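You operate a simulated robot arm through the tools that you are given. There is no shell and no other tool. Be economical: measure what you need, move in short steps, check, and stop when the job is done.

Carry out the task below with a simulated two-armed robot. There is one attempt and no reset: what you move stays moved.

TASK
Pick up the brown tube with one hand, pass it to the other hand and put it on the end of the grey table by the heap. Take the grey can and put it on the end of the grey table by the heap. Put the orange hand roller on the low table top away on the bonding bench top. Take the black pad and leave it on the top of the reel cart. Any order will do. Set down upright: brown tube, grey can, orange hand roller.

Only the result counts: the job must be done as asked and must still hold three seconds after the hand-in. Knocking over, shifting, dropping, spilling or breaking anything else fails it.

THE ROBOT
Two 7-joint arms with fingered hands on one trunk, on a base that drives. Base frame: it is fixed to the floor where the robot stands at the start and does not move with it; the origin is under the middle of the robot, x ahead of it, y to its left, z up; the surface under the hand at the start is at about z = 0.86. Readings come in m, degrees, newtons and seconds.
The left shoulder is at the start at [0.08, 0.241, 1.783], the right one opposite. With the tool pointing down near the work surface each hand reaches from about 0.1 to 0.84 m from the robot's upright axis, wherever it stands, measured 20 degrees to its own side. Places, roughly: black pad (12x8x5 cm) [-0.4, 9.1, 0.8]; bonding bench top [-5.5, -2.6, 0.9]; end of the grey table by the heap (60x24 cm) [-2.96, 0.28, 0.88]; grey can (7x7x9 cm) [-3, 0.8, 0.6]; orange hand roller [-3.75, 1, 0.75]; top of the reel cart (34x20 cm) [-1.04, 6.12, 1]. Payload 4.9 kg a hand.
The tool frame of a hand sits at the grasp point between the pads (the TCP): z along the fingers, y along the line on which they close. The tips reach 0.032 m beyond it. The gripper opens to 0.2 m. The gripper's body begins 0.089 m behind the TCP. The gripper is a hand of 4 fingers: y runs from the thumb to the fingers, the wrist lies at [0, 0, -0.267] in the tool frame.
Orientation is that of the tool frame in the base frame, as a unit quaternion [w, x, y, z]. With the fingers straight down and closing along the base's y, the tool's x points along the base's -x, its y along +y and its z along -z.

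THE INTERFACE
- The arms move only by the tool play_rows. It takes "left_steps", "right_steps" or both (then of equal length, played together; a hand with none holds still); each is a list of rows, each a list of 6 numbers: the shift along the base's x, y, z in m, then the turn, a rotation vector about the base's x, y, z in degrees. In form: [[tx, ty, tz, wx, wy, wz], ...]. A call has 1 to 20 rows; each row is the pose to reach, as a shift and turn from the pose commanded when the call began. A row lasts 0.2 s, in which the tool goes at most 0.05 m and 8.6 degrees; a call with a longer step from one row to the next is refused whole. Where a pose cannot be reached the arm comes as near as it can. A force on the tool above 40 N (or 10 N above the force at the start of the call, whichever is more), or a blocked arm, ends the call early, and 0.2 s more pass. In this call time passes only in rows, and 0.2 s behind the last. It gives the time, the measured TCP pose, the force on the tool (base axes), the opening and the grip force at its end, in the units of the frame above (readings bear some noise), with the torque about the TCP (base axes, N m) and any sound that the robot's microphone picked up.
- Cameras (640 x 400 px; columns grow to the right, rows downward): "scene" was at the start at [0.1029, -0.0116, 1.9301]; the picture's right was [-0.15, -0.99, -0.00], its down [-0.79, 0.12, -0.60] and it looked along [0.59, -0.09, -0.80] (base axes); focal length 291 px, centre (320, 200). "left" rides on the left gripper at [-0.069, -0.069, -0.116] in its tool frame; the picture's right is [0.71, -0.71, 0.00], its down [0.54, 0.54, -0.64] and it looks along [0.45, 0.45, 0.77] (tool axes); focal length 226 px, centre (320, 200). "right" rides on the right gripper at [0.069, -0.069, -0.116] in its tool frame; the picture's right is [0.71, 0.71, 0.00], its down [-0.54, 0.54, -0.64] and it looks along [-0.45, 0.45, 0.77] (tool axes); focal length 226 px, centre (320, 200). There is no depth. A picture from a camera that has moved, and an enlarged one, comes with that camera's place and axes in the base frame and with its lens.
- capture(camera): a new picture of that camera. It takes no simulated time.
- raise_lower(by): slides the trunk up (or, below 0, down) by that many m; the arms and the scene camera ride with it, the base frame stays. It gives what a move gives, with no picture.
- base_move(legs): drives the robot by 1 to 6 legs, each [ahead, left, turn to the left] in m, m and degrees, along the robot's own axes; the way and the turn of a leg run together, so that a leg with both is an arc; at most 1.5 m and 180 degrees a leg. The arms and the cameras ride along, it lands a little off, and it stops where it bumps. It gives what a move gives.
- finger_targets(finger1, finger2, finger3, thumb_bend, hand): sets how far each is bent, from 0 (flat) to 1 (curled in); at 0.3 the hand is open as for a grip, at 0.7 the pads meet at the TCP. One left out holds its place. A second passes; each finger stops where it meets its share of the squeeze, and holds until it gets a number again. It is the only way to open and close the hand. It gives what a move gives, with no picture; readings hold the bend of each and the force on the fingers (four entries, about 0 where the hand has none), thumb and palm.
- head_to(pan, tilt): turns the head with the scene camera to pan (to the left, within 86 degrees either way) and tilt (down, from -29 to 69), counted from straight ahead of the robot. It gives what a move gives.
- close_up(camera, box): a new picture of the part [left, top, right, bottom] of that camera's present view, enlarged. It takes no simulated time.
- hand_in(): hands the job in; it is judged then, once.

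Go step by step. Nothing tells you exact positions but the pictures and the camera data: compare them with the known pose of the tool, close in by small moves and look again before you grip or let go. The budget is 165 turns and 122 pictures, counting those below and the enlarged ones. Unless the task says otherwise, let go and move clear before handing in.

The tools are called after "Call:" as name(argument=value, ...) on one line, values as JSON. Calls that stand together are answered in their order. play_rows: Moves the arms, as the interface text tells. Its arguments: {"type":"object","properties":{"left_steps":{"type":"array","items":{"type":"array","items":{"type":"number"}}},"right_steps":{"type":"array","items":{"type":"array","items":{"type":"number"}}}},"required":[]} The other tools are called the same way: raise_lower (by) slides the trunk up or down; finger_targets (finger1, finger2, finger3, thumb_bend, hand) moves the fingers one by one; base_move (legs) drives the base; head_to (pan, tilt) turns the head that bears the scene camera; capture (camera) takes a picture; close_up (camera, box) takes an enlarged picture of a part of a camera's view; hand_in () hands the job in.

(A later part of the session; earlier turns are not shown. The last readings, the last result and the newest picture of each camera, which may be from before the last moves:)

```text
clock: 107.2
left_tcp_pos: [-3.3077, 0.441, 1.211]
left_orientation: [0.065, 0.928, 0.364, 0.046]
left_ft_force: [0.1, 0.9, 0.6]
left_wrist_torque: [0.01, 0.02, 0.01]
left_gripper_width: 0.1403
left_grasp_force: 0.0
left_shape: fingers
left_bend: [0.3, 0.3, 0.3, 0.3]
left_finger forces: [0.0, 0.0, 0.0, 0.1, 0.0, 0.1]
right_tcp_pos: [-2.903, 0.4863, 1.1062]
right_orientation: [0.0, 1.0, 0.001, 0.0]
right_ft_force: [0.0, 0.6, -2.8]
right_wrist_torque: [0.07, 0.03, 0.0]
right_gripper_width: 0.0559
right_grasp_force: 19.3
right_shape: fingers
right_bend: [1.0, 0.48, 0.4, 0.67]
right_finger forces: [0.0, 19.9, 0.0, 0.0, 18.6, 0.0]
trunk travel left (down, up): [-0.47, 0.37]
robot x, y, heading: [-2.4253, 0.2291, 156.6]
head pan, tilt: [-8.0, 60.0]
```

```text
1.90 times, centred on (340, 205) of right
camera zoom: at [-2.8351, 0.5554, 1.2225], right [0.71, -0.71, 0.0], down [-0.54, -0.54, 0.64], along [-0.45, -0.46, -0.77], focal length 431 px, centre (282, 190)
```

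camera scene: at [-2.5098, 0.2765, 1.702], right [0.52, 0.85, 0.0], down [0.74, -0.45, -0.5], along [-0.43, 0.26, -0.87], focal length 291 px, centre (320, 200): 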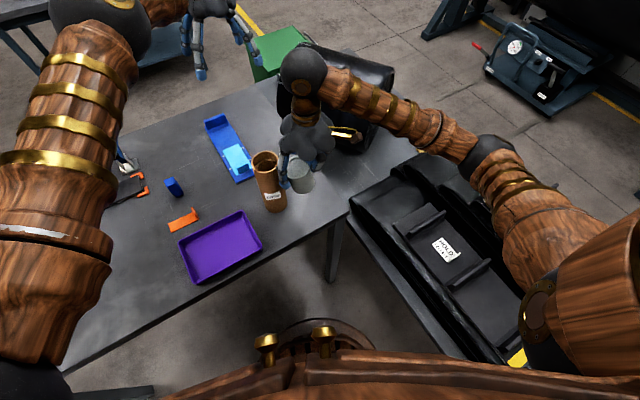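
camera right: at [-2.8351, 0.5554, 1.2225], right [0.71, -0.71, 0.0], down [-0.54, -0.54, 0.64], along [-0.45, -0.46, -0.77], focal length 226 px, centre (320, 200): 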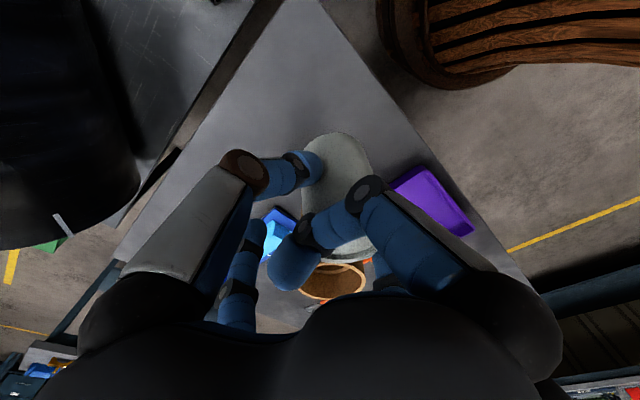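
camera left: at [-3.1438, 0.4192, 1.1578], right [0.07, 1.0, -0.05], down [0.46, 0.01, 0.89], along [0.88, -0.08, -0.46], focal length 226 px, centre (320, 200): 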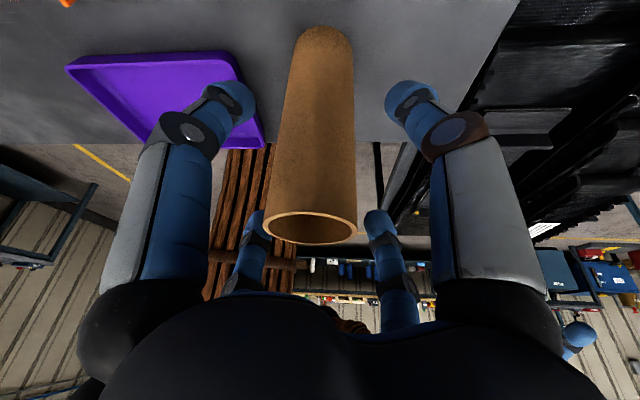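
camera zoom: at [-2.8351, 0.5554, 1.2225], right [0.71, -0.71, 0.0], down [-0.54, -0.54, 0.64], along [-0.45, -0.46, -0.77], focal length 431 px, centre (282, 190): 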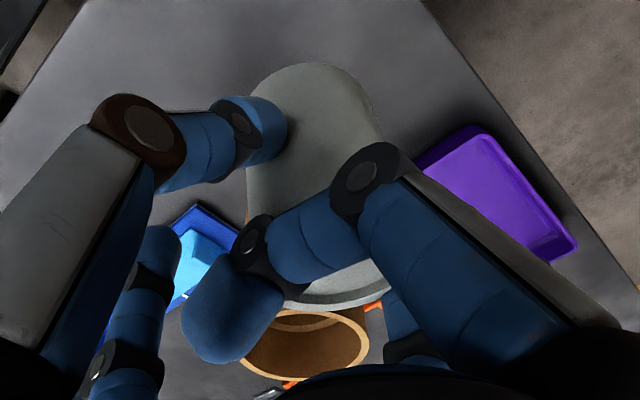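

The can's bottom leans about 10° toward +y. Correct with a −10° turn about x and recheck.

Call:
play_rows(right_steps=[[0, 0, 0, -5, 0, 0], [0, 0, 0, -10, 0, 0]])

Call:
close_up(camera="scene", box=[230, 90, 380, 240])

Call:
close_up(camera="right", box=[220, 100, 460, 310])

```text
clock: 107.8
left_tcp_pos: [-3.3086, 0.4413, 1.2124]
left_orientation: [0.065, 0.928, 0.364, 0.047]
left_ft_force: [0.4, -0.7, 0.6]
left_wrist_torque: [0.01, -0.02, -0.02]
left_gripper_width: 0.1401
left_grasp_force: 0.0
left_shape: fingers
left_bend: [0.3, 0.3, 0.3, 0.3]
left_finger forces: [0.0, 0.0, 0.1, 0.0, 0.0, 0.0]
right_tcp_pos: [-2.9045, 0.488, 1.1064]
right_orientation: [0.088, 0.996, 0.002, 0.0]
right_ft_force: [0.5, -0.4, -2.9]
right_wrist_torque: [0.07, -0.02, -0.01]
right_gripper_width: 0.0562
right_grasp_force: 19.1
right_shape: fingers
right_bend: [1.0, 0.48, 0.4, 0.67]
right_finger forces: [0.0, 19.5, 0.0, 0.0, 18.8, 0.1]
trunk travel left (down, up): [-0.47, 0.37]
robot x, y, heading: [-2.4196, 0.2285, 156.5]
head pan, tilt: [-8.0, 60.0]
```

```text
2.67 times, centred on (305, 165) of scene
camera zoom: at [-2.5093, 0.277, 1.7021], right [0.52, 0.85, 0.0], down [0.74, -0.45, -0.5], along [-0.43, 0.26, -0.87], focal length 776 px, centre (360, 293)
```

zoom: 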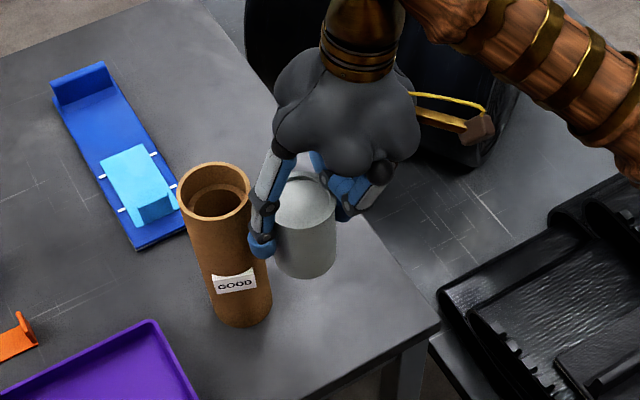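

```text
1.90 times, centred on (340, 205) of right
camera zoom: at [-2.8349, 0.5758, 1.209], right [0.71, -0.69, 0.12], down [-0.54, -0.42, 0.73], along [-0.45, -0.58, -0.68], focal length 431 px, centre (282, 190)
```

zoom: 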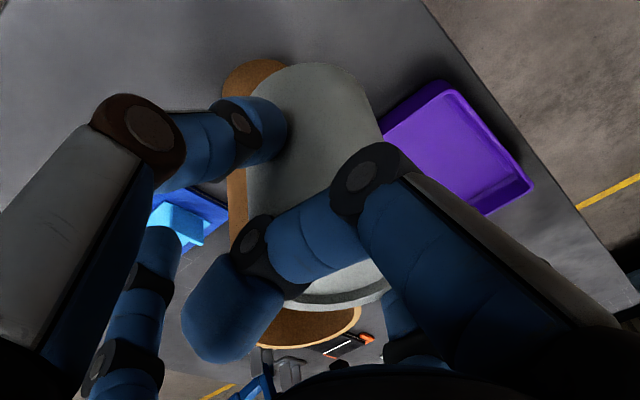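

The can is now upright, centred near [-2.914, 0.46]. Shift a bit away from the tube to ~[-2.896, 0.49] and lower to just above the table.

Call:
play_rows(right_steps=[[0.018, 0.03, 0, 0, 0, 0], [0.018, 0.03, -0.04, 0, 0, 0], [0.018, 0.03, -0.08, 0, 0, 0], [0.018, 0.03, -0.115, 0, 0, 0], [0.018, 0.03, -0.14, 0, 0, 0]])

Call:
close_up(camera="scene", box=[230, 100, 380, 250])

```text
clock: 109.0
left_tcp_pos: [-3.3071, 0.4418, 1.2118]
left_orientation: [0.065, 0.928, 0.364, 0.047]
left_ft_force: [-0.4, 0.1, -0.3]
left_wrist_torque: [0.02, 0.01, -0.01]
left_gripper_width: 0.1402
left_grasp_force: 0.1
left_shape: fingers
left_bend: [0.3, 0.3, 0.3, 0.3]
left_finger forces: [0.1, 0.1, 0.0, 0.0, 0.0, 0.0]
right_tcp_pos: [-2.887, 0.5162, 0.9675]
right_orientation: [0.087, 0.996, 0.002, 0.001]
right_ft_force: [-0.8, -0.5, -2.5]
right_wrist_torque: [0.1, -0.04, -0.03]
right_gripper_width: 0.056
right_grasp_force: 18.6
right_shape: fingers
right_bend: [1.0, 0.48, 0.4, 0.67]
right_finger forces: [0.1, 19.2, 0.0, 0.0, 18.6, 0.1]
trunk travel left (down, up): [-0.47, 0.37]
robot x, y, heading: [-2.4265, 0.2308, 156.5]
head pan, tilt: [-8.0, 60.0]
```

```text
2.67 times, centred on (305, 175) of scene
camera zoom: at [-2.5098, 0.2763, 1.7021], right [0.52, 0.85, 0.0], down [0.74, -0.45, -0.5], along [-0.43, 0.26, -0.87], focal length 776 px, centre (360, 267)
```

zoom: 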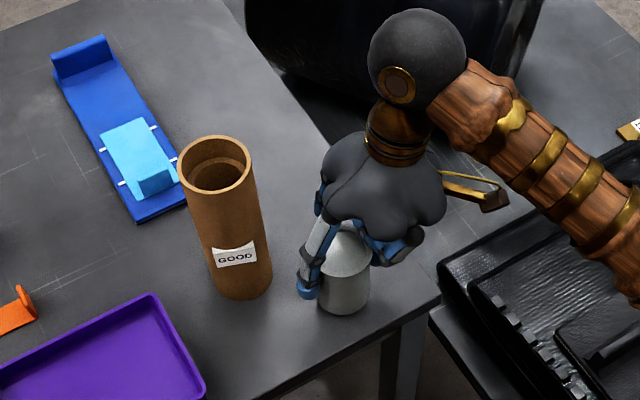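

Good placement, ~7 cm from the table edge. Lower to contact.

Call:
play_rows(right_steps=[[0, 0, -0.004, 0, 0, 0], [0, 0, -0.008, 0, 0, 0], [0, 0, -0.011, 0, 0, 0]])

Call:
play_rows(right_steps=[[0, 0, -0.003, 0, 0, 0], [0, 0, -0.006, 0, 0, 0]])

```text
clock: 109.8
left_tcp_pos: [-3.3093, 0.4411, 1.2112]
left_orientation: [0.065, 0.928, 0.364, 0.047]
left_ft_force: [0.1, 0.9, -1.0]
left_wrist_torque: [0.04, -0.04, -0.03]
left_gripper_width: 0.14
left_grasp_force: 0.0
left_shape: fingers
left_bend: [0.3, 0.3, 0.3, 0.3]
left_finger forces: [0.0, 0.1, 0.1, 0.0, 0.0, 0.1]
right_tcp_pos: [-2.8882, 0.517, 0.9569]
right_orientation: [0.086, 0.996, 0.0, 0.001]
right_ft_force: [-0.5, 0.5, -3.0]
right_wrist_torque: [0.1, -0.05, 0.02]
right_gripper_width: 0.0561
right_grasp_force: 19.3
right_shape: fingers
right_bend: [1.0, 0.48, 0.4, 0.67]
right_finger forces: [0.1, 19.3, 0.0, 0.0, 18.6, 0.0]
trunk travel left (down, up): [-0.47, 0.37]
robot x, y, heading: [-2.4235, 0.2274, 156.6]
head pan, tilt: [-8.0, 60.0]
```

```text
clock: 110.4
left_tcp_pos: [-3.307, 0.4407, 1.2133]
left_orientation: [0.064, 0.928, 0.364, 0.045]
left_ft_force: [0.1, -0.2, 0.2]
left_wrist_torque: [-0.01, 0.01, 0.03]
left_gripper_width: 0.1401
left_grasp_force: 0.1
left_shape: fingers
left_bend: [0.3, 0.3, 0.3, 0.3]
left_finger forces: [0.0, 0.1, 0.0, 0.1, 0.0, 0.0]
right_tcp_pos: [-2.8859, 0.5154, 0.9488]
right_orientation: [0.086, 0.996, 0.0, 0.0]
right_ft_force: [2.5, 0.5, 9.6]
right_wrist_torque: [0.08, 0.0, 0.02]
right_gripper_width: 0.0566
right_grasp_force: 24.9
right_shape: fingers
right_bend: [1.0, 0.48, 0.4, 0.67]
right_finger forces: [3.0, 23.7, 0.0, 0.0, 22.3, 0.1]
trunk travel left (down, up): [-0.47, 0.37]
robot x, y, heading: [-2.4259, 0.2265, 156.2]
head pan, tilt: [-8.0, 60.0]
```

Contact at ~10 N. Press 2 mm more to seat it, then release.

Call:
play_rows(right_steps=[[0, 0, -0.002, 0, 0, 0]])

Call:
finger_targets(hand="right", finger2=0.4, thumb_bend=0.45)

Call:
close_up(camera="scene", box=[230, 100, 380, 250])

Call:
capture(camera="right")

```text
clock: 110.8
left_tcp_pos: [-3.3063, 0.4401, 1.214]
left_orientation: [0.064, 0.928, 0.364, 0.045]
left_ft_force: [0.7, -0.2, 0.3]
left_wrist_torque: [-0.03, 0.03, -0.02]
left_gripper_width: 0.1404
left_grasp_force: 0.0
left_shape: fingers
left_bend: [0.3, 0.3, 0.3, 0.3]
left_finger forces: [0.0, 0.0, 0.0, 0.0, 0.0, 0.0]
right_tcp_pos: [-2.8851, 0.5168, 0.9491]
right_orientation: [0.087, 0.996, 0.0, -0.003]
right_ft_force: [1.3, 3.6, 24.5]
right_wrist_torque: [-0.64, 0.01, 0.04]
right_gripper_width: 0.0571
right_grasp_force: 26.1
right_shape: fingers
right_bend: [1.0, 0.47, 0.4, 0.74]
right_finger forces: [3.6, 25.3, 0.1, 0.0, 24.2, 0.0]
trunk travel left (down, up): [-0.47, 0.37]
robot x, y, heading: [-2.425, 0.2282, 156.3]
head pan, tilt: [-8.0, 60.0]
```

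```text
clock: 111.8
left_tcp_pos: [-3.3077, 0.442, 1.2104]
left_orientation: [0.065, 0.928, 0.364, 0.046]
left_ft_force: [0.0, -0.6, 0.0]
left_wrist_torque: [0.02, 0.0, 0.01]
left_gripper_width: 0.1402
left_grasp_force: 0.1
left_shape: fingers
left_bend: [0.3, 0.3, 0.3, 0.3]
left_finger forces: [0.2, 0.0, 0.1, 0.1, 0.1, 0.0]
right_tcp_pos: [-2.8875, 0.5158, 0.9463]
right_orientation: [0.086, 0.996, 0.001, 0.001]
right_ft_force: [-0.5, 1.7, 3.5]
right_wrist_torque: [-0.05, 0.04, -0.03]
right_gripper_width: 0.0957
right_grasp_force: 2.2
right_shape: fingers
right_bend: [1.0, 0.4, 0.4, 0.45]
right_finger forces: [4.3, 0.0, 0.1, 0.1, 0.0, 0.0]
trunk travel left (down, up): [-0.47, 0.37]
robot x, y, heading: [-2.4259, 0.2316, 156.5]
head pan, tilt: [-8.0, 60.0]
```

```text
2.67 times, centred on (305, 175) of scene
camera zoom: at [-2.5092, 0.2762, 1.7021], right [0.52, 0.85, 0.0], down [0.74, -0.45, -0.5], along [-0.43, 0.26, -0.87], focal length 776 px, centre (360, 267)
```

zoom: 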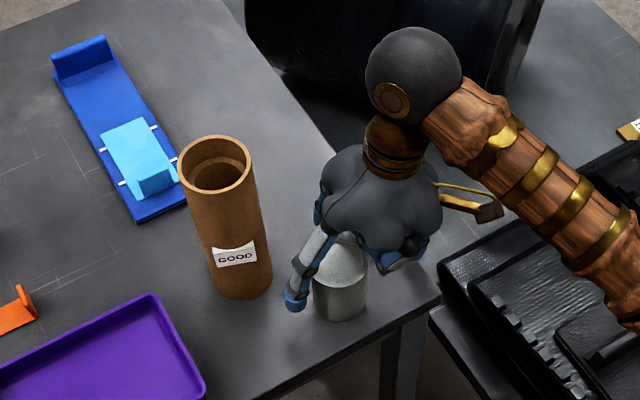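

```text
45 pictures are left
camera right: at [-2.8175, 0.6038, 1.0497], right [0.71, -0.69, 0.12], down [-0.54, -0.42, 0.73], along [-0.45, -0.58, -0.68], focal length 226 px, centre (320, 200)
```

right: 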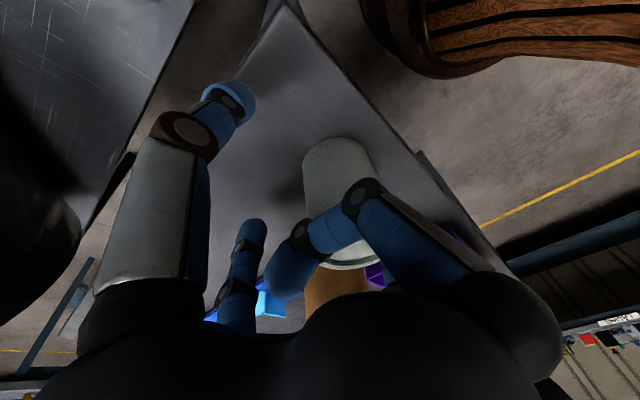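

Can is released and standing. Raise the right hand straight up; then plan the roller.

Call:
play_rows(right_steps=[[0, 0, 0.02, 0, 0, 0], [0, 0, 0.06, 0, 0, 0], [0, 0, 0.1, 0, 0, 0], [0, 0, 0.14, 0, 0, 0], [0, 0, 0.18, 5, 0, 0], [0, 0.02, 0.22, 10, 0, 0], [0, 0.04, 0.26, 10, 0, 0], [0, 0.06, 0.3, 10, 0, 0], [0, 0.08, 0.33, 10, 0, 0]])

Call:
raise_lower(by=0.3)

Call:
head_to(pan=-20, tilt=38)

Call:
capture(camera="scene")

```text
clock: 113.8
left_tcp_pos: [-3.3074, 0.442, 1.2117]
left_orientation: [0.065, 0.928, 0.364, 0.045]
left_ft_force: [0.7, 0.2, 0.5]
left_wrist_torque: [0.0, 0.01, -0.01]
left_gripper_width: 0.1404
left_grasp_force: 0.1
left_shape: fingers
left_bend: [0.3, 0.3, 0.3, 0.3]
left_finger forces: [0.0, 0.0, 0.0, 0.1, 0.0, 0.0]
right_tcp_pos: [-2.8885, 0.5968, 1.278]
right_orientation: [0.001, 1.0, 0.002, 0.001]
right_ft_force: [0.5, 0.8, 0.8]
right_wrist_torque: [0.02, 0.0, 0.01]
right_gripper_width: 0.0929
right_grasp_force: 0.0
right_shape: fingers
right_bend: [1.0, 0.4, 0.4, 0.45]
right_finger forces: [0.1, 0.0, 0.0, 0.0, 0.1, 0.0]
trunk travel left (down, up): [-0.47, 0.37]
robot x, y, heading: [-2.4248, 0.2274, 156.3]
head pan, tilt: [-8.0, 60.0]
```

```text
clock: 116.8
left_tcp_pos: [-3.3083, 0.4406, 1.5103]
left_orientation: [0.065, 0.928, 0.364, 0.046]
left_ft_force: [0.3, 0.1, 0.5]
left_wrist_torque: [0.03, 0.0, 0.01]
left_gripper_width: 0.1403
left_grasp_force: 0.0
left_shape: fingers
left_bend: [0.3, 0.3, 0.3, 0.3]
left_finger forces: [0.0, 0.0, 0.0, 0.1, 0.0, 0.1]
right_tcp_pos: [-2.8883, 0.5961, 1.578]
right_orientation: [0.0, 1.0, 0.002, 0.001]
right_ft_force: [0.0, -0.6, 0.2]
right_wrist_torque: [0.0, 0.01, -0.02]
right_gripper_width: 0.0928
right_grasp_force: 0.1
right_shape: fingers
right_bend: [1.0, 0.4, 0.4, 0.45]
right_finger forces: [0.0, 0.0, 0.1, 0.0, 0.1, 0.0]
trunk travel left (down, up): [-0.77, 0.07]
robot x, y, heading: [-2.4272, 0.2294, 156.3]
head pan, tilt: [-8.0, 60.0]
```

```text
clock: 117.7
left_tcp_pos: [-3.3081, 0.4414, 1.511]
left_orientation: [0.065, 0.928, 0.364, 0.046]
left_ft_force: [0.6, 0.4, 0.3]
left_wrist_torque: [0.0, -0.04, 0.01]
left_gripper_width: 0.1402
left_grasp_force: 0.0
left_shape: fingers
left_bend: [0.3, 0.3, 0.3, 0.3]
left_finger forces: [0.0, 0.0, 0.0, 0.0, 0.1, 0.0]
right_tcp_pos: [-2.8893, 0.5968, 1.5781]
right_orientation: [-0.001, 1.0, 0.001, 0.001]
right_ft_force: [-0.6, 0.0, -1.2]
right_wrist_torque: [0.04, -0.03, 0.01]
right_gripper_width: 0.0931
right_grasp_force: 0.1
right_shape: fingers
right_bend: [1.0, 0.4, 0.4, 0.45]
right_finger forces: [0.0, 0.1, 0.1, 0.0, 0.0, 0.0]
trunk travel left (down, up): [-0.77, 0.07]
robot x, y, heading: [-2.4253, 0.2275, 156.6]
head pan, tilt: [-20.0, 38.0]
```

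```text
44 pictures are left
camera scene: at [-2.5156, 0.3008, 2.0317], right [0.69, 0.73, 0.0], down [0.45, -0.42, -0.79], along [-0.57, 0.54, -0.62], focal length 291 px, centre (320, 200)
```

scene: 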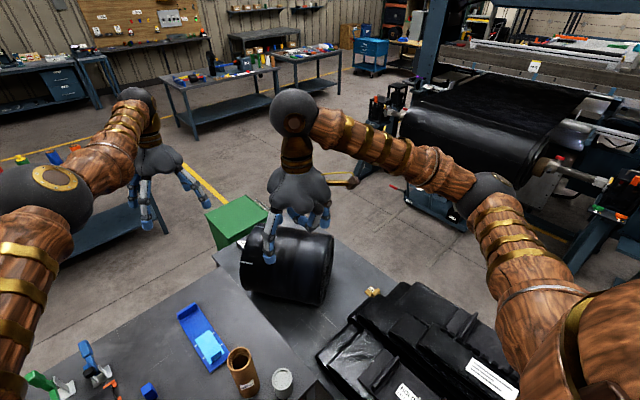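

The roller should be at about pixel (267,225), hidden behind my right hand and the roll. Fold both arms to a neutral pose, then view from another side.

Call:
play_rows(left_steps=[[0.01, -0.015, 0, 0, 0, -8], [0.02, -0.03, 0, 0, 0, -16], [0.03, -0.045, 0, 0, 0, -24], [0.04, -0.06, 0, 0, 0, -32], [0.05, -0.08, 0, 0, 0, -40], [0.07, -0.1, 0, 0, 0, -48], [0.09, -0.12, 0, 0, 0, -56], [0.11, -0.14, 0, 0, 0, -64]], right_steps=[[0.02, 0.01, 0, 0, 0, 0], [0.05, 0.02, 0, 0, 0, 0], [0.08, 0.04, 0, 0, 0, 0], [0.1, 0.06, 0, 0, 0, 0], [0.12, 0.09, 0, 0, 0, 0], [0.14, 0.12, 0, 0, 0, 0], [0.16, 0.15, 0, 0, 0, 0], [0.18, 0.17, 0, 0, 0, 0]])

Call:
finger_targets(hand="right", finger1=0.3, finger2=0.3, finger3=0.3, thumb_bend=0.3)

Call:
capture(camera="scene")

```text
clock: 119.5
left_tcp_pos: [-3.3542, 0.3941, 1.5313]
left_orientation: [0.081, 0.99, -0.117, 0.014]
left_ft_force: [1.3, -0.5, -0.2]
left_wrist_torque: [-0.04, -0.02, 0.07]
left_gripper_width: 0.1403
left_grasp_force: 0.0
left_shape: fingers
left_bend: [0.3, 0.3, 0.3, 0.3]
left_finger forces: [0.1, 0.0, 0.1, 0.0, 0.0, 0.1]
left hand out of reach, approached as far as the arm can: row 1, 2, 3, 4, 5, 6, 7, 8
right_tcp_pos: [-2.7126, 0.7645, 1.5776]
right_orientation: [0.001, 1.0, 0.002, 0.001]
right_ft_force: [0.8, -0.4, 0.7]
right_wrist_torque: [-0.03, 0.0, 0.01]
right_gripper_width: 0.0932
right_grasp_force: 0.0
right_shape: fingers
right_bend: [1.0, 0.4, 0.4, 0.45]
right_finger forces: [0.1, 0.1, 0.1, 0.0, 0.0, 0.0]
trunk travel left (down, up): [-0.77, 0.07]
robot x, y, heading: [-2.4238, 0.2306, 156.6]
head pan, tilt: [-20.0, 38.0]
```

```text
clock: 120.5
left_tcp_pos: [-3.3538, 0.395, 1.531]
left_orientation: [0.08, 0.99, -0.116, 0.013]
left_ft_force: [-0.8, -0.8, -0.5]
left_wrist_torque: [-0.02, 0.01, 0.0]
left_gripper_width: 0.1402
left_grasp_force: 0.1
left_shape: fingers
left_bend: [0.3, 0.3, 0.3, 0.3]
left_finger forces: [0.0, 0.0, 0.0, 0.0, 0.0, 0.0]
right_tcp_pos: [-2.7124, 0.7651, 1.578]
right_orientation: [-0.001, 1.0, 0.001, 0.001]
right_ft_force: [0.3, -0.5, -0.2]
right_wrist_torque: [0.03, 0.01, 0.02]
right_gripper_width: 0.1397
right_grasp_force: 0.1
right_shape: fingers
right_bend: [0.3, 0.3, 0.3, 0.3]
right_finger forces: [0.0, 0.0, 0.0, 0.0, 0.0, 0.0]
trunk travel left (down, up): [-0.77, 0.07]
robot x, y, heading: [-2.4263, 0.2345, 156.7]
head pan, tilt: [-20.0, 38.0]
```

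```text
43 pictures are left
camera scene: at [-2.5149, 0.3004, 2.0318], right [0.69, 0.72, 0.0], down [0.45, -0.42, -0.79], along [-0.57, 0.54, -0.62], focal length 291 px, centre (320, 200)
```

scene: 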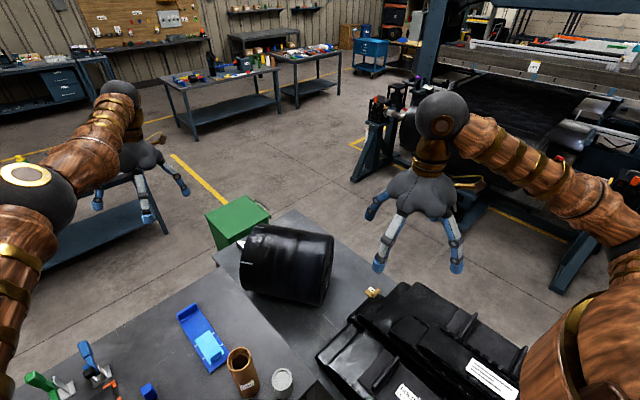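

Not visible; it should be at the far (west) end of the low table behind the roll. The north side corridor (y≈2) is free, so I'll go around the east end and approach facing −y. First turn in place and strafe out.

Call:
base_move(legs=[[0, 0, 113.4], [0, 1.15, 0]])

Call:
head_to(pan=0, tilt=30)

```text
clock: 131.3
left_tcp_pos: [-1.0046, -0.69, 1.531]
left_orientation: [0.034, 0.639, 0.765, 0.075]
left_ft_force: [0.1, 0.3, 0.3]
left_wrist_torque: [0.0, 0.0, 0.03]
left_gripper_width: 0.1399
left_grasp_force: 0.1
left_shape: fingers
left_bend: [0.3, 0.3, 0.3, 0.3]
left_finger forces: [0.1, 0.0, 0.0, 0.0, 0.1, 0.0]
right_tcp_pos: [-1.5994, -0.2499, 1.578]
right_orientation: [-0.001, 0.547, 0.837, 0.0]
right_ft_force: [0.1, 0.2, 0.4]
right_wrist_torque: [-0.02, -0.03, -0.03]
right_gripper_width: 0.1397
right_grasp_force: 0.0
right_shape: fingers
right_bend: [0.3, 0.3, 0.3, 0.3]
right_finger forces: [0.0, 0.0, 0.0, 0.0, 0.0, 0.0]
trunk travel left (down, up): [-0.77, 0.07]
robot x, y, heading: [-1.2232, 0.2287, -89.9]
head pan, tilt: [-20.0, 38.0]
```

```text
clock: 132.1
left_tcp_pos: [-1.004, -0.6901, 1.5313]
left_orientation: [0.033, 0.639, 0.764, 0.075]
left_ft_force: [0.3, -0.4, -0.2]
left_wrist_torque: [0.01, -0.04, -0.02]
left_gripper_width: 0.1403
left_grasp_force: 0.1
left_shape: fingers
left_bend: [0.3, 0.3, 0.3, 0.3]
left_finger forces: [0.0, 0.1, 0.1, 0.0, 0.0, 0.0]
right_tcp_pos: [-1.5978, -0.2492, 1.5785]
right_orientation: [0.0, 0.547, 0.837, 0.0]
right_ft_force: [-0.4, -0.6, -0.4]
right_wrist_torque: [-0.02, 0.01, -0.01]
right_gripper_width: 0.1398
right_grasp_force: 0.1
right_shape: fingers
right_bend: [0.3, 0.3, 0.3, 0.3]
right_finger forces: [0.1, 0.0, 0.0, 0.0, 0.1, 0.0]
trunk travel left (down, up): [-0.77, 0.07]
robot x, y, heading: [-1.2224, 0.2285, -90.0]
head pan, tilt: [0.0, 30.0]
```

Good. Back up to the north corridor and strafe west.

Call:
base_move(legs=[[-0.9, 0, 0], [-0.85, 0, 0], [0, -1.3, 0], [0, -1.2, 0]])

Call:
head_to(pan=0, tilt=50)

Call:
capture(camera="scene")

```text
clock: 152.7
left_tcp_pos: [-3.4654, 0.9906, 1.5298]
left_orientation: [0.031, 0.633, 0.77, 0.075]
left_ft_force: [0.7, 0.2, 0.1]
left_wrist_torque: [-0.01, 0.0, 0.0]
left_gripper_width: 0.1402
left_grasp_force: 0.1
left_shape: fingers
left_bend: [0.3, 0.3, 0.3, 0.3]
left_finger forces: [0.1, 0.0, 0.1, 0.1, 0.0, 0.0]
right_tcp_pos: [-4.0692, 1.4223, 1.5783]
right_orientation: [-0.001, 0.54, 0.842, 0.001]
right_ft_force: [0.5, 0.4, -0.3]
right_wrist_torque: [-0.01, -0.03, 0.01]
right_gripper_width: 0.1397
right_grasp_force: 0.0
right_shape: fingers
right_bend: [0.3, 0.3, 0.3, 0.3]
right_finger forces: [0.0, 0.1, 0.1, 0.0, 0.0, 0.0]
trunk travel left (down, up): [-0.77, 0.07]
robot x, y, heading: [-3.7009, 1.9066, -89.3]
head pan, tilt: [0.0, 30.0]
```

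```text
clock: 153.5
left_tcp_pos: [-3.4675, 0.9911, 1.5306]
left_orientation: [0.032, 0.633, 0.77, 0.075]
left_ft_force: [-0.7, 0.1, -0.8]
left_wrist_torque: [0.0, -0.01, 0.02]
left_gripper_width: 0.1403
left_grasp_force: 0.1
left_shape: fingers
left_bend: [0.3, 0.3, 0.3, 0.3]
left_finger forces: [0.0, 0.1, 0.0, 0.0, 0.0, 0.0]
right_tcp_pos: [-4.0692, 1.4217, 1.578]
right_orientation: [-0.001, 0.54, 0.842, 0.0]
right_ft_force: [0.3, 0.0, 0.1]
right_wrist_torque: [0.01, 0.03, 0.02]
right_gripper_width: 0.1399
right_grasp_force: 0.0
right_shape: fingers
right_bend: [0.3, 0.3, 0.3, 0.3]
right_finger forces: [0.1, 0.0, 0.0, 0.0, 0.0, 0.1]
trunk travel left (down, up): [-0.77, 0.07]
robot x, y, heading: [-3.7017, 1.9054, -89.0]
head pan, tilt: [0.0, 50.0]
```

```text
42 pictures are left
camera scene: at [-3.7004, 1.7976, 2.0147], right [-1.0, -0.02, 0.0], down [-0.01, 0.77, -0.64], along [0.01, -0.64, -0.77], focal length 291 px, centre (320, 200)
```

scene: 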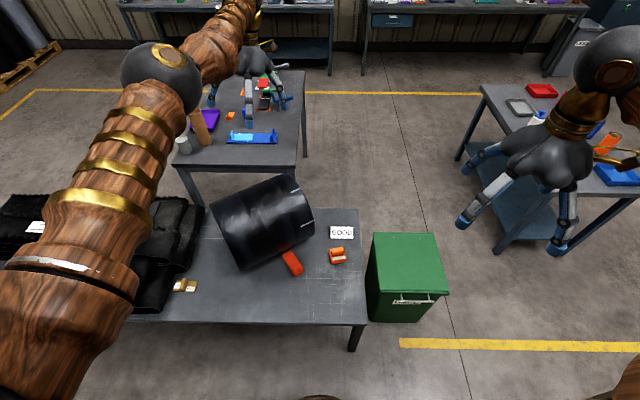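

Now the low table's west end is visible with two orange items. Enlarge.

Call:
close_up(camera="scene", box=[250, 210, 380, 310])

```text
4.00 times, centred on (315, 260) of scene
camera zoom: at [-3.7004, 1.7976, 2.0147], right [-1.0, -0.02, 0.0], down [-0.01, 0.77, -0.64], along [0.01, -0.64, -0.77], focal length 1164 px, centre (340, -40)
```

zoom: 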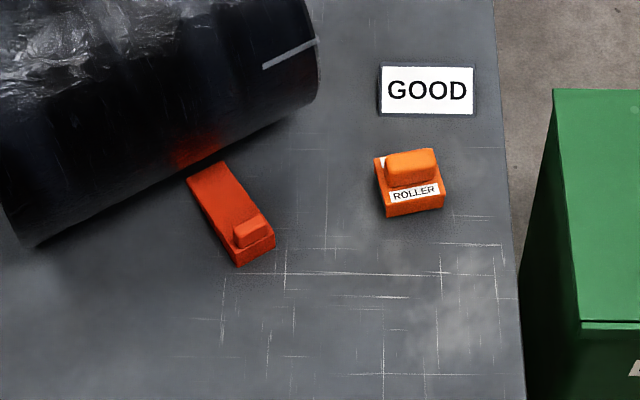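

The labelled orange ROLLER block is at about [-3.783, 1.02]; the red wedge is the roll's chock and stays. Move forward 0.12, bring the right hand over it with yaw −15° (aligned to the block), lower the trunk, and look.

Call:
base_move(legs=[[0.12, 0, -1]])

Call:
play_rows(right_steps=[[0.026, -0.025, -0.02, 0, 0, -3], [0.052, -0.05, -0.04, 0, 0, -6], [0.078, -0.075, -0.06, 0, 0, -9], [0.104, -0.1, -0.08, 0, 0, -12], [0.13, -0.125, -0.1, 0, 0, -15.4], [0.156, -0.15, -0.12, 0, 0, -15.4], [0.182, -0.175, -0.14, 0, 0, -15.4], [0.208, -0.2, -0.16, 0, 0, -15.4], [0.234, -0.225, -0.18, 0, 0, -15.4], [0.26, -0.25, -0.2, 0, 0, -15.4], [0.286, -0.28, -0.2, 0, 0, -15.4]])

Call:
raise_lower(by=-0.33)

Call:
capture(camera="right")

```text
clock: 154.7
left_tcp_pos: [-3.4808, 0.8825, 1.5373]
left_orientation: [0.036, 0.638, 0.766, 0.072]
left_ft_force: [-0.3, 0.7, 0.8]
left_wrist_torque: [-0.18, 0.02, 0.0]
left_gripper_width: 0.1402
left_grasp_force: 0.2
left_shape: fingers
left_bend: [0.3, 0.3, 0.3, 0.3]
left_finger forces: [0.0, 0.1, 0.0, 0.0, 0.0, 0.1]
right_tcp_pos: [-4.0757, 1.3215, 1.5821]
right_orientation: [0.001, 0.546, 0.838, -0.004]
right_ft_force: [0.7, 1.3, 0.3]
right_wrist_torque: [-0.12, 0.02, -0.02]
right_gripper_width: 0.1396
right_grasp_force: 0.1
right_shape: fingers
right_bend: [0.3, 0.3, 0.3, 0.3]
right_finger forces: [0.0, 0.1, 0.0, 0.1, 0.1, 0.0]
trunk travel left (down, up): [-0.77, 0.07]
robot x, y, heading: [-3.7015, 1.7907, -90.0]
head pan, tilt: [0.0, 50.0]
```

```text
clock: 157.1
left_tcp_pos: [-3.4799, 0.8689, 1.5301]
left_orientation: [0.033, 0.639, 0.765, 0.074]
left_ft_force: [-0.8, -0.2, 0.4]
left_wrist_torque: [0.03, 0.01, 0.0]
left_gripper_width: 0.1401
left_grasp_force: 0.1
left_shape: fingers
left_bend: [0.3, 0.3, 0.3, 0.3]
left_finger forces: [0.0, 0.0, 0.1, 0.0, 0.1, 0.0]
right_tcp_pos: [-3.7908, 1.0312, 1.3785]
right_orientation: [-0.002, 0.654, 0.757, -0.001]
right_ft_force: [-0.1, -0.2, 0.0]
right_wrist_torque: [0.02, -0.01, -0.02]
right_gripper_width: 0.1399
right_grasp_force: 0.0
right_shape: fingers
right_bend: [0.3, 0.3, 0.3, 0.3]
right_finger forces: [0.1, 0.0, 0.1, 0.0, 0.0, 0.0]
trunk travel left (down, up): [-0.77, 0.07]
robot x, y, heading: [-3.7014, 1.7854, -89.7]
head pan, tilt: [0.0, 50.0]
```

```text
clock: 160.4
left_tcp_pos: [-3.4817, 0.8691, 1.2012]
left_orientation: [0.032, 0.639, 0.765, 0.074]
left_ft_force: [-0.1, 0.0, 0.0]
left_wrist_torque: [-0.03, -0.01, 0.0]
left_gripper_width: 0.1399
left_grasp_force: 0.1
left_shape: fingers
left_bend: [0.3, 0.3, 0.3, 0.3]
left_finger forces: [0.1, 0.0, 0.0, 0.0, 0.0, 0.0]
right_tcp_pos: [-3.7917, 1.0313, 1.049]
right_orientation: [-0.002, 0.653, 0.757, 0.0]
right_ft_force: [0.2, -0.3, -1.3]
right_wrist_torque: [0.03, 0.01, 0.03]
right_gripper_width: 0.1402
right_grasp_force: 0.0
right_shape: fingers
right_bend: [0.3, 0.3, 0.3, 0.3]
right_finger forces: [0.0, 0.0, 0.0, 0.1, 0.0, 0.0]
trunk travel left (down, up): [-0.44, 0.4]
robot x, y, heading: [-3.7014, 1.7927, -89.8]
head pan, tilt: [0.0, 50.0]
```

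```text
40 pictures are left
camera right: at [-3.8698, 1.0897, 1.1663], right [0.6, 0.8, 0.0], down [0.62, -0.46, 0.64], along [0.51, -0.38, -0.77], focal length 226 px, centre (320, 200)
```

right: 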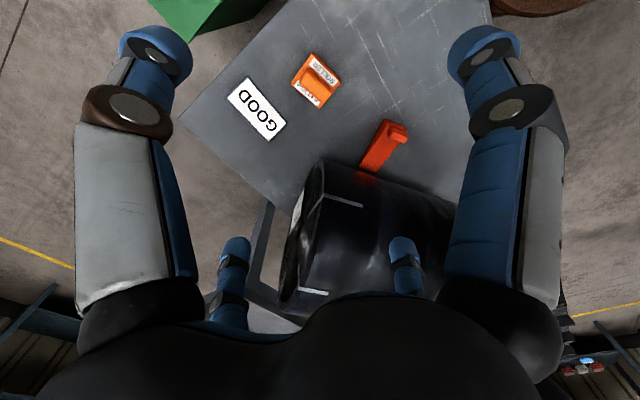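

Block is 8.6×6.7 cm at [-3.781, 1.013], long axis at 13°. Pre-shape fingers, yaw +4.6° and descend to 0.75.

Call:
finger_targets(hand="right", finger1=0.4, finger2=0.36, finger3=0.4, thumb_bend=0.36)

Call:
play_rows(right_steps=[[0.01, -0.018, -0.04, 0, 0, 4.6], [0.01, -0.018, -0.08, 0, 0, 4.6], [0.01, -0.018, -0.12, 0, 0, 4.6], [0.01, -0.018, -0.16, 0, 0, 4.6], [0.01, -0.018, -0.2, 0, 0, 4.6], [0.01, -0.018, -0.24, 0, 0, 4.6], [0.01, -0.018, -0.28, 0, 0, 4.6], [0.01, -0.018, -0.31, 0, 0, 4.6]])

Call:
capture(camera="right")

```text
clock: 161.4
left_tcp_pos: [-3.4814, 0.869, 1.2016]
left_orientation: [0.033, 0.639, 0.765, 0.075]
left_ft_force: [-0.1, 0.7, -0.3]
left_wrist_torque: [-0.01, 0.0, -0.02]
left_gripper_width: 0.1402
left_grasp_force: 0.1
left_shape: fingers
left_bend: [0.3, 0.3, 0.3, 0.3]
left_finger forces: [0.0, 0.0, 0.1, 0.0, 0.0, 0.1]
right_tcp_pos: [-3.7929, 1.032, 1.0488]
right_orientation: [-0.001, 0.653, 0.757, 0.0]
right_ft_force: [0.1, 0.3, 0.7]
right_wrist_torque: [-0.01, -0.02, 0.01]
right_gripper_width: 0.1131
right_grasp_force: 0.1
right_shape: fingers
right_bend: [0.4, 0.36, 0.4, 0.36]
right_finger forces: [0.0, 0.0, 0.1, 0.0, 0.1, 0.0]
trunk travel left (down, up): [-0.44, 0.4]
robot x, y, heading: [-3.7016, 1.7918, -89.6]
head pan, tilt: [0.0, 50.0]
```

```text
clock: 163.2
left_tcp_pos: [-3.4807, 0.8696, 1.2005]
left_orientation: [0.032, 0.639, 0.765, 0.075]
left_ft_force: [1.1, -0.2, -0.3]
left_wrist_torque: [0.04, -0.01, 0.0]
left_gripper_width: 0.1402
left_grasp_force: 0.0
left_shape: fingers
left_bend: [0.3, 0.3, 0.3, 0.3]
left_finger forces: [0.0, 0.1, 0.0, 0.0, 0.1, 0.0]
right_tcp_pos: [-3.7811, 1.0164, 0.7366]
right_orientation: [0.0, 0.623, 0.782, 0.001]
right_ft_force: [-0.3, -0.9, -0.3]
right_wrist_torque: [0.0, 0.02, -0.01]
right_gripper_width: 0.113
right_grasp_force: 0.0
right_shape: fingers
right_bend: [0.4, 0.36, 0.4, 0.36]
right_finger forces: [0.0, 0.0, 0.0, 0.0, 0.1, 0.1]
trunk travel left (down, up): [-0.44, 0.4]
robot x, y, heading: [-3.7016, 1.7867, -89.7]
head pan, tilt: [0.0, 50.0]
```

```text
39 pictures are left
camera right: at [-3.8619, 1.0679, 0.8532], right [0.53, 0.85, 0.0], down [0.65, -0.41, 0.64], along [0.54, -0.34, -0.77], focal length 226 px, centre (320, 200)
```

right: 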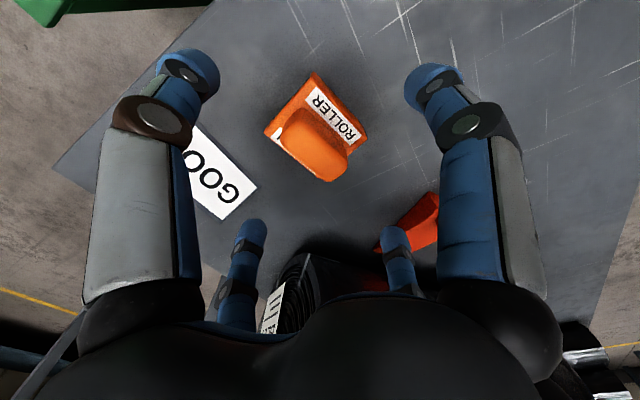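

Aligned. Descend to z≈0.617 and close all four fingers.

Call:
play_rows(right_steps=[[0.003, -0.004, -0.04, 0, 0, 0], [0.003, -0.004, -0.08, 0, 0, 0], [0.003, -0.004, -0.105, 0, 0, 0], [0.003, -0.004, -0.119, 0, 0, 0]])

Call:
finger_targets(hand="right", finger1=0.7, finger2=0.7, finger3=0.7, thumb_bend=0.7)

Call:
capture(camera="right")

```text
clock: 164.2
left_tcp_pos: [-3.4821, 0.8691, 1.2003]
left_orientation: [0.033, 0.639, 0.765, 0.075]
left_ft_force: [0.4, 0.7, 0.1]
left_wrist_torque: [-0.01, -0.03, 0.0]
left_gripper_width: 0.1405
left_grasp_force: 0.0
left_shape: fingers
left_bend: [0.3, 0.3, 0.3, 0.3]
left_finger forces: [0.0, 0.0, 0.1, 0.0, 0.0, 0.1]
right_tcp_pos: [-3.7768, 1.0276, 0.652]
right_orientation: [0.0, 0.623, 0.783, -0.001]
right_ft_force: [-0.5, -0.2, -0.2]
right_wrist_torque: [0.0, 0.01, 0.0]
right_gripper_width: 0.1129
right_grasp_force: 0.1
right_shape: fingers
right_bend: [0.4, 0.36, 0.4, 0.36]
right_finger forces: [0.0, 0.1, 0.1, 0.0, 0.0, 0.1]
right hand out of reach, approached as far as the arm can: row 2, 3, 4
trunk travel left (down, up): [-0.44, 0.4]
robot x, y, heading: [-3.7031, 1.7893, -90.0]
head pan, tilt: [0.0, 50.0]
```

```text
clock: 165.2
left_tcp_pos: [-3.4821, 0.8707, 1.2023]
left_orientation: [0.033, 0.64, 0.764, 0.075]
left_ft_force: [0.5, 0.8, -0.1]
left_wrist_torque: [0.0, 0.02, -0.01]
left_gripper_width: 0.1401
left_grasp_force: 0.0
left_shape: fingers
left_bend: [0.3, 0.3, 0.3, 0.3]
left_finger forces: [0.0, 0.0, 0.0, 0.0, 0.0, 0.0]
right_tcp_pos: [-3.7773, 1.0276, 0.6516]
right_orientation: [-0.001, 0.623, 0.783, -0.001]
right_ft_force: [0.2, 0.7, -0.5]
right_wrist_torque: [0.11, -0.06, 0.02]
right_gripper_width: 0.0503
right_grasp_force: 23.3
right_shape: fingers
right_bend: [0.58, 0.54, 0.55, 0.58]
right_finger forces: [7.7, 9.9, 9.2, 0.1, 21.0, 0.0]
trunk travel left (down, up): [-0.44, 0.4]
robot x, y, heading: [-3.7039, 1.7853, -90.0]
head pan, tilt: [0.0, 50.0]
```

```text
38 pictures are left
camera right: at [-3.8589, 1.0795, 0.7685], right [0.53, 0.85, 0.0], down [0.65, -0.41, 0.64], along [0.54, -0.34, -0.77], focal length 226 px, centre (320, 200)
```

right: 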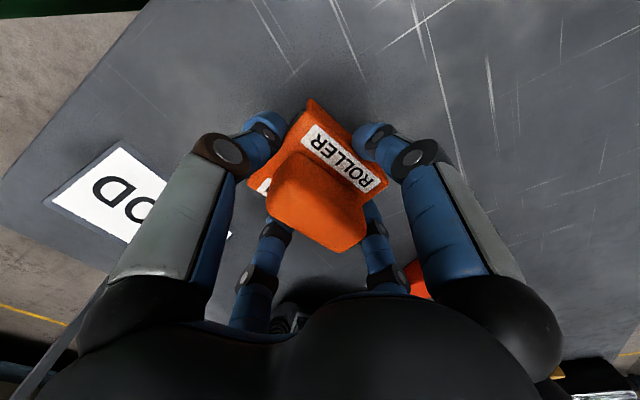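

The arm stopped 3.5 cm high. Reopen, lower the trunk a bit and fix y, then regrip lower.

Call:
finger_targets(hand="right", finger1=0.4, finger2=0.36, finger3=0.4, thumb_bend=0.36)

Call:
play_rows(right_steps=[[0, 0, 0.03, 0, 0, 0], [-0.001, -0.014, 0.05, 0, 0, 0]])

Call:
raise_lower(by=-0.08)

```text
clock: 166.2
left_tcp_pos: [-3.4822, 0.8696, 1.2014]
left_orientation: [0.032, 0.638, 0.765, 0.075]
left_ft_force: [-0.2, -0.3, 0.3]
left_wrist_torque: [0.0, -0.01, 0.02]
left_gripper_width: 0.1401
left_grasp_force: 0.0
left_shape: fingers
left_bend: [0.3, 0.3, 0.3, 0.3]
left_finger forces: [0.1, 0.0, 0.1, 0.0, 0.0, 0.1]
right_tcp_pos: [-3.7769, 1.0281, 0.6513]
right_orientation: [-0.001, 0.622, 0.783, -0.001]
right_ft_force: [0.1, -0.7, 0.0]
right_wrist_torque: [0.0, 0.01, 0.0]
right_gripper_width: 0.1125
right_grasp_force: 0.1
right_shape: fingers
right_bend: [0.4, 0.36, 0.4, 0.36]
right_finger forces: [0.0, 0.0, 0.1, 0.0, 0.0, 0.0]
trunk travel left (down, up): [-0.44, 0.4]
robot x, y, heading: [-3.7021, 1.7839, -90.0]
head pan, tilt: [0.0, 50.0]
```

```text
clock: 166.8
left_tcp_pos: [-3.4799, 0.8695, 1.2016]
left_orientation: [0.033, 0.638, 0.765, 0.075]
left_ft_force: [0.2, 0.5, -0.5]
left_wrist_torque: [0.02, 0.03, 0.0]
left_gripper_width: 0.1405
left_grasp_force: 0.1
left_shape: fingers
left_bend: [0.3, 0.3, 0.3, 0.3]
left_finger forces: [0.0, 0.1, 0.0, 0.0, 0.0, 0.0]
right_tcp_pos: [-3.7779, 1.0166, 0.7026]
right_orientation: [-0.003, 0.623, 0.783, 0.0]
right_ft_force: [-1.2, -0.4, 0.1]
right_wrist_torque: [0.03, 0.02, -0.02]
right_gripper_width: 0.1122
right_grasp_force: 0.0
right_shape: fingers
right_bend: [0.4, 0.36, 0.4, 0.36]
right_finger forces: [0.0, 0.1, 0.0, 0.0, 0.1, 0.0]
trunk travel left (down, up): [-0.44, 0.4]
robot x, y, heading: [-3.7059, 1.7882, -89.8]
head pan, tilt: [0.0, 50.0]
```

```text
clock: 167.9
left_tcp_pos: [-3.4822, 0.8703, 1.1225]
left_orientation: [0.033, 0.639, 0.765, 0.076]
left_ft_force: [-0.2, -0.4, -0.8]
left_wrist_torque: [0.01, 0.01, 0.01]
left_gripper_width: 0.1404
left_grasp_force: 0.0
left_shape: fingers
left_bend: [0.3, 0.3, 0.3, 0.3]
left_finger forces: [0.1, 0.0, 0.1, 0.0, 0.0, 0.1]
right_tcp_pos: [-3.7784, 1.0155, 0.6245]
right_orientation: [-0.001, 0.622, 0.783, 0.0]
right_ft_force: [-0.1, 1.4, 6.6]
right_wrist_torque: [-0.27, -0.08, 0.04]
right_gripper_width: 0.1126
right_grasp_force: 2.9
right_shape: fingers
right_bend: [0.4, 0.36, 0.4, 0.36]
right_finger forces: [1.3, 0.0, 4.3, 0.0, 0.1, 0.1]
trunk travel left (down, up): [-0.36, 0.48]
robot x, y, heading: [-3.7, 1.7853, -89.8]
head pan, tilt: [0.0, 50.0]
```

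Slight contact on two fingers. Raise 5 mm and close.

Call:
play_rows(right_steps=[[0, -0.001, 0.005, 0, 0, 0]])

Call:
capture(camera="right")

```text
clock: 168.3
left_tcp_pos: [-3.4814, 0.8705, 1.1213]
left_orientation: [0.033, 0.638, 0.765, 0.075]
left_ft_force: [0.1, 1.3, -0.2]
left_wrist_torque: [0.03, -0.01, -0.01]
left_gripper_width: 0.14
left_grasp_force: 0.0
left_shape: fingers
left_bend: [0.3, 0.3, 0.3, 0.3]
left_finger forces: [0.1, 0.0, 0.0, 0.1, 0.0, 0.0]
right_tcp_pos: [-3.7792, 1.0144, 0.6283]
right_orientation: [-0.001, 0.623, 0.782, 0.0]
right_ft_force: [0.1, 0.3, -0.3]
right_wrist_torque: [0.03, 0.0, 0.01]
right_gripper_width: 0.1128
right_grasp_force: 0.0
right_shape: fingers
right_bend: [0.4, 0.36, 0.4, 0.36]
right_finger forces: [0.1, 0.0, 0.0, 0.1, 0.0, 0.0]
trunk travel left (down, up): [-0.36, 0.48]
robot x, y, heading: [-3.7004, 1.7914, -89.7]
head pan, tilt: [0.0, 50.0]
```

```text
37 pictures are left
camera right: at [-3.8597, 1.0658, 0.7455], right [0.53, 0.85, 0.0], down [0.65, -0.41, 0.64], along [0.54, -0.34, -0.77], focal length 226 px, centre (320, 200)
```

right: 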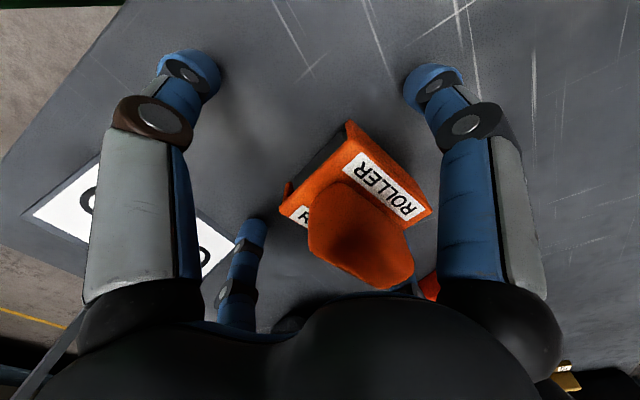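

The block is offset ~2–3 cm toward +x from the hand now. Raise, recentre, and look again.

Call:
play_rows(right_steps=[[0, 0, 0.04, 0, 0, 0], [0.01, 0.005, 0.08, 0, 0, 0], [0.022, 0.01, 0.1, 0, 0, 0]])

Call:
capture(camera="right")

```text
clock: 169.1
left_tcp_pos: [-3.4806, 0.8707, 1.1201]
left_orientation: [0.033, 0.638, 0.765, 0.075]
left_ft_force: [-0.1, 0.1, -0.1]
left_wrist_torque: [-0.01, -0.02, -0.02]
left_gripper_width: 0.1401
left_grasp_force: 0.1
left_shape: fingers
left_bend: [0.3, 0.3, 0.3, 0.3]
left_finger forces: [0.0, 0.0, 0.0, 0.1, 0.0, 0.0]
right_tcp_pos: [-3.7588, 1.0239, 0.727]
right_orientation: [-0.001, 0.623, 0.782, 0.001]
right_ft_force: [0.9, 0.2, 0.7]
right_wrist_torque: [0.02, 0.04, 0.01]
right_gripper_width: 0.1125
right_grasp_force: 0.1
right_shape: fingers
right_bend: [0.4, 0.36, 0.4, 0.36]
right_finger forces: [0.0, 0.0, 0.0, 0.1, 0.0, 0.0]
trunk travel left (down, up): [-0.36, 0.48]
robot x, y, heading: [-3.7004, 1.7925, -90.1]
head pan, tilt: [0.0, 50.0]
```

```text
36 pictures are left
camera right: at [-3.8396, 1.0758, 0.8432], right [0.53, 0.85, 0.0], down [0.65, -0.41, 0.64], along [0.54, -0.34, -0.77], focal length 226 px, centre (320, 200)
```

right: 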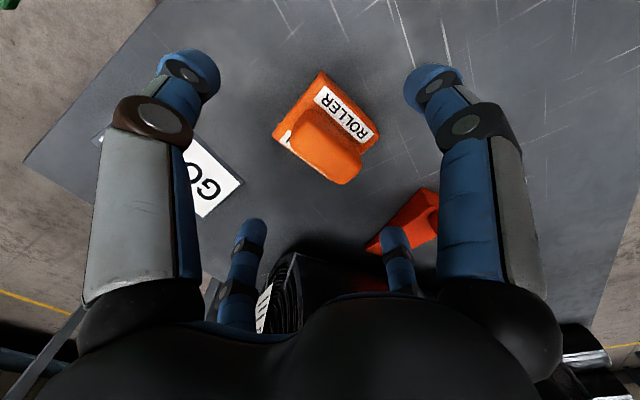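

Block at [-3.758, 1.031]. Open a bit more and descend to 0.615.

Call:
finger_targets(hand="right", finger1=0.36, finger3=0.36)

Call:
play_rows(right_steps=[[0.001, 0.007, -0.04, 0, 0, 0], [0.001, 0.007, -0.08, 0, 0, 0], [0.001, 0.007, -0.1, 0, 0, 0], [0.001, 0.007, -0.111, 0, 0, 0]])

```text
clock: 170.1
left_tcp_pos: [-3.4817, 0.8689, 1.1214]
left_orientation: [0.033, 0.639, 0.765, 0.075]
left_ft_force: [0.1, 0.5, -0.5]
left_wrist_torque: [0.0, -0.02, -0.02]
left_gripper_width: 0.1403
left_grasp_force: 0.0
left_shape: fingers
left_bend: [0.3, 0.3, 0.3, 0.3]
left_finger forces: [0.0, 0.1, 0.1, 0.1, 0.0, 0.0]
right_tcp_pos: [-3.7586, 1.0253, 0.7259]
right_orientation: [-0.002, 0.622, 0.783, 0.0]
right_ft_force: [0.0, 0.3, 0.2]
right_wrist_torque: [0.02, 0.01, 0.0]
right_gripper_width: 0.1192
right_grasp_force: 0.0
right_shape: fingers
right_bend: [0.36, 0.36, 0.36, 0.36]
right_finger forces: [0.1, 0.1, 0.1, 0.0, 0.1, 0.0]
trunk travel left (down, up): [-0.36, 0.48]
robot x, y, heading: [-3.7022, 1.7853, -90.1]
head pan, tilt: [0.0, 50.0]
```

```text
clock: 171.1
left_tcp_pos: [-3.4813, 0.8721, 1.1238]
left_orientation: [0.032, 0.639, 0.765, 0.075]
left_ft_force: [0.1, 0.0, 0.1]
left_wrist_torque: [-0.01, 0.0, 0.01]
left_gripper_width: 0.1403
left_grasp_force: 0.0
left_shape: fingers
left_bend: [0.3, 0.3, 0.3, 0.3]
left_finger forces: [0.0, 0.1, 0.0, 0.0, 0.0, 0.1]
right_tcp_pos: [-3.7583, 1.0317, 0.6212]
right_orientation: [0.001, 0.624, 0.782, -0.002]
right_ft_force: [-2.4, -1.4, 14.4]
right_wrist_torque: [0.8, -0.21, 0.08]
right_gripper_width: 0.1204
right_grasp_force: 7.7
right_shape: fingers
right_bend: [0.36, 0.36, 0.36, 0.36]
right_finger forces: [8.7, 4.9, 0.4, 0.0, 0.7, 0.1]
trunk travel left (down, up): [-0.36, 0.48]
robot x, y, heading: [-3.7035, 1.7899, -90.0]
head pan, tilt: [0.0, 50.0]
```

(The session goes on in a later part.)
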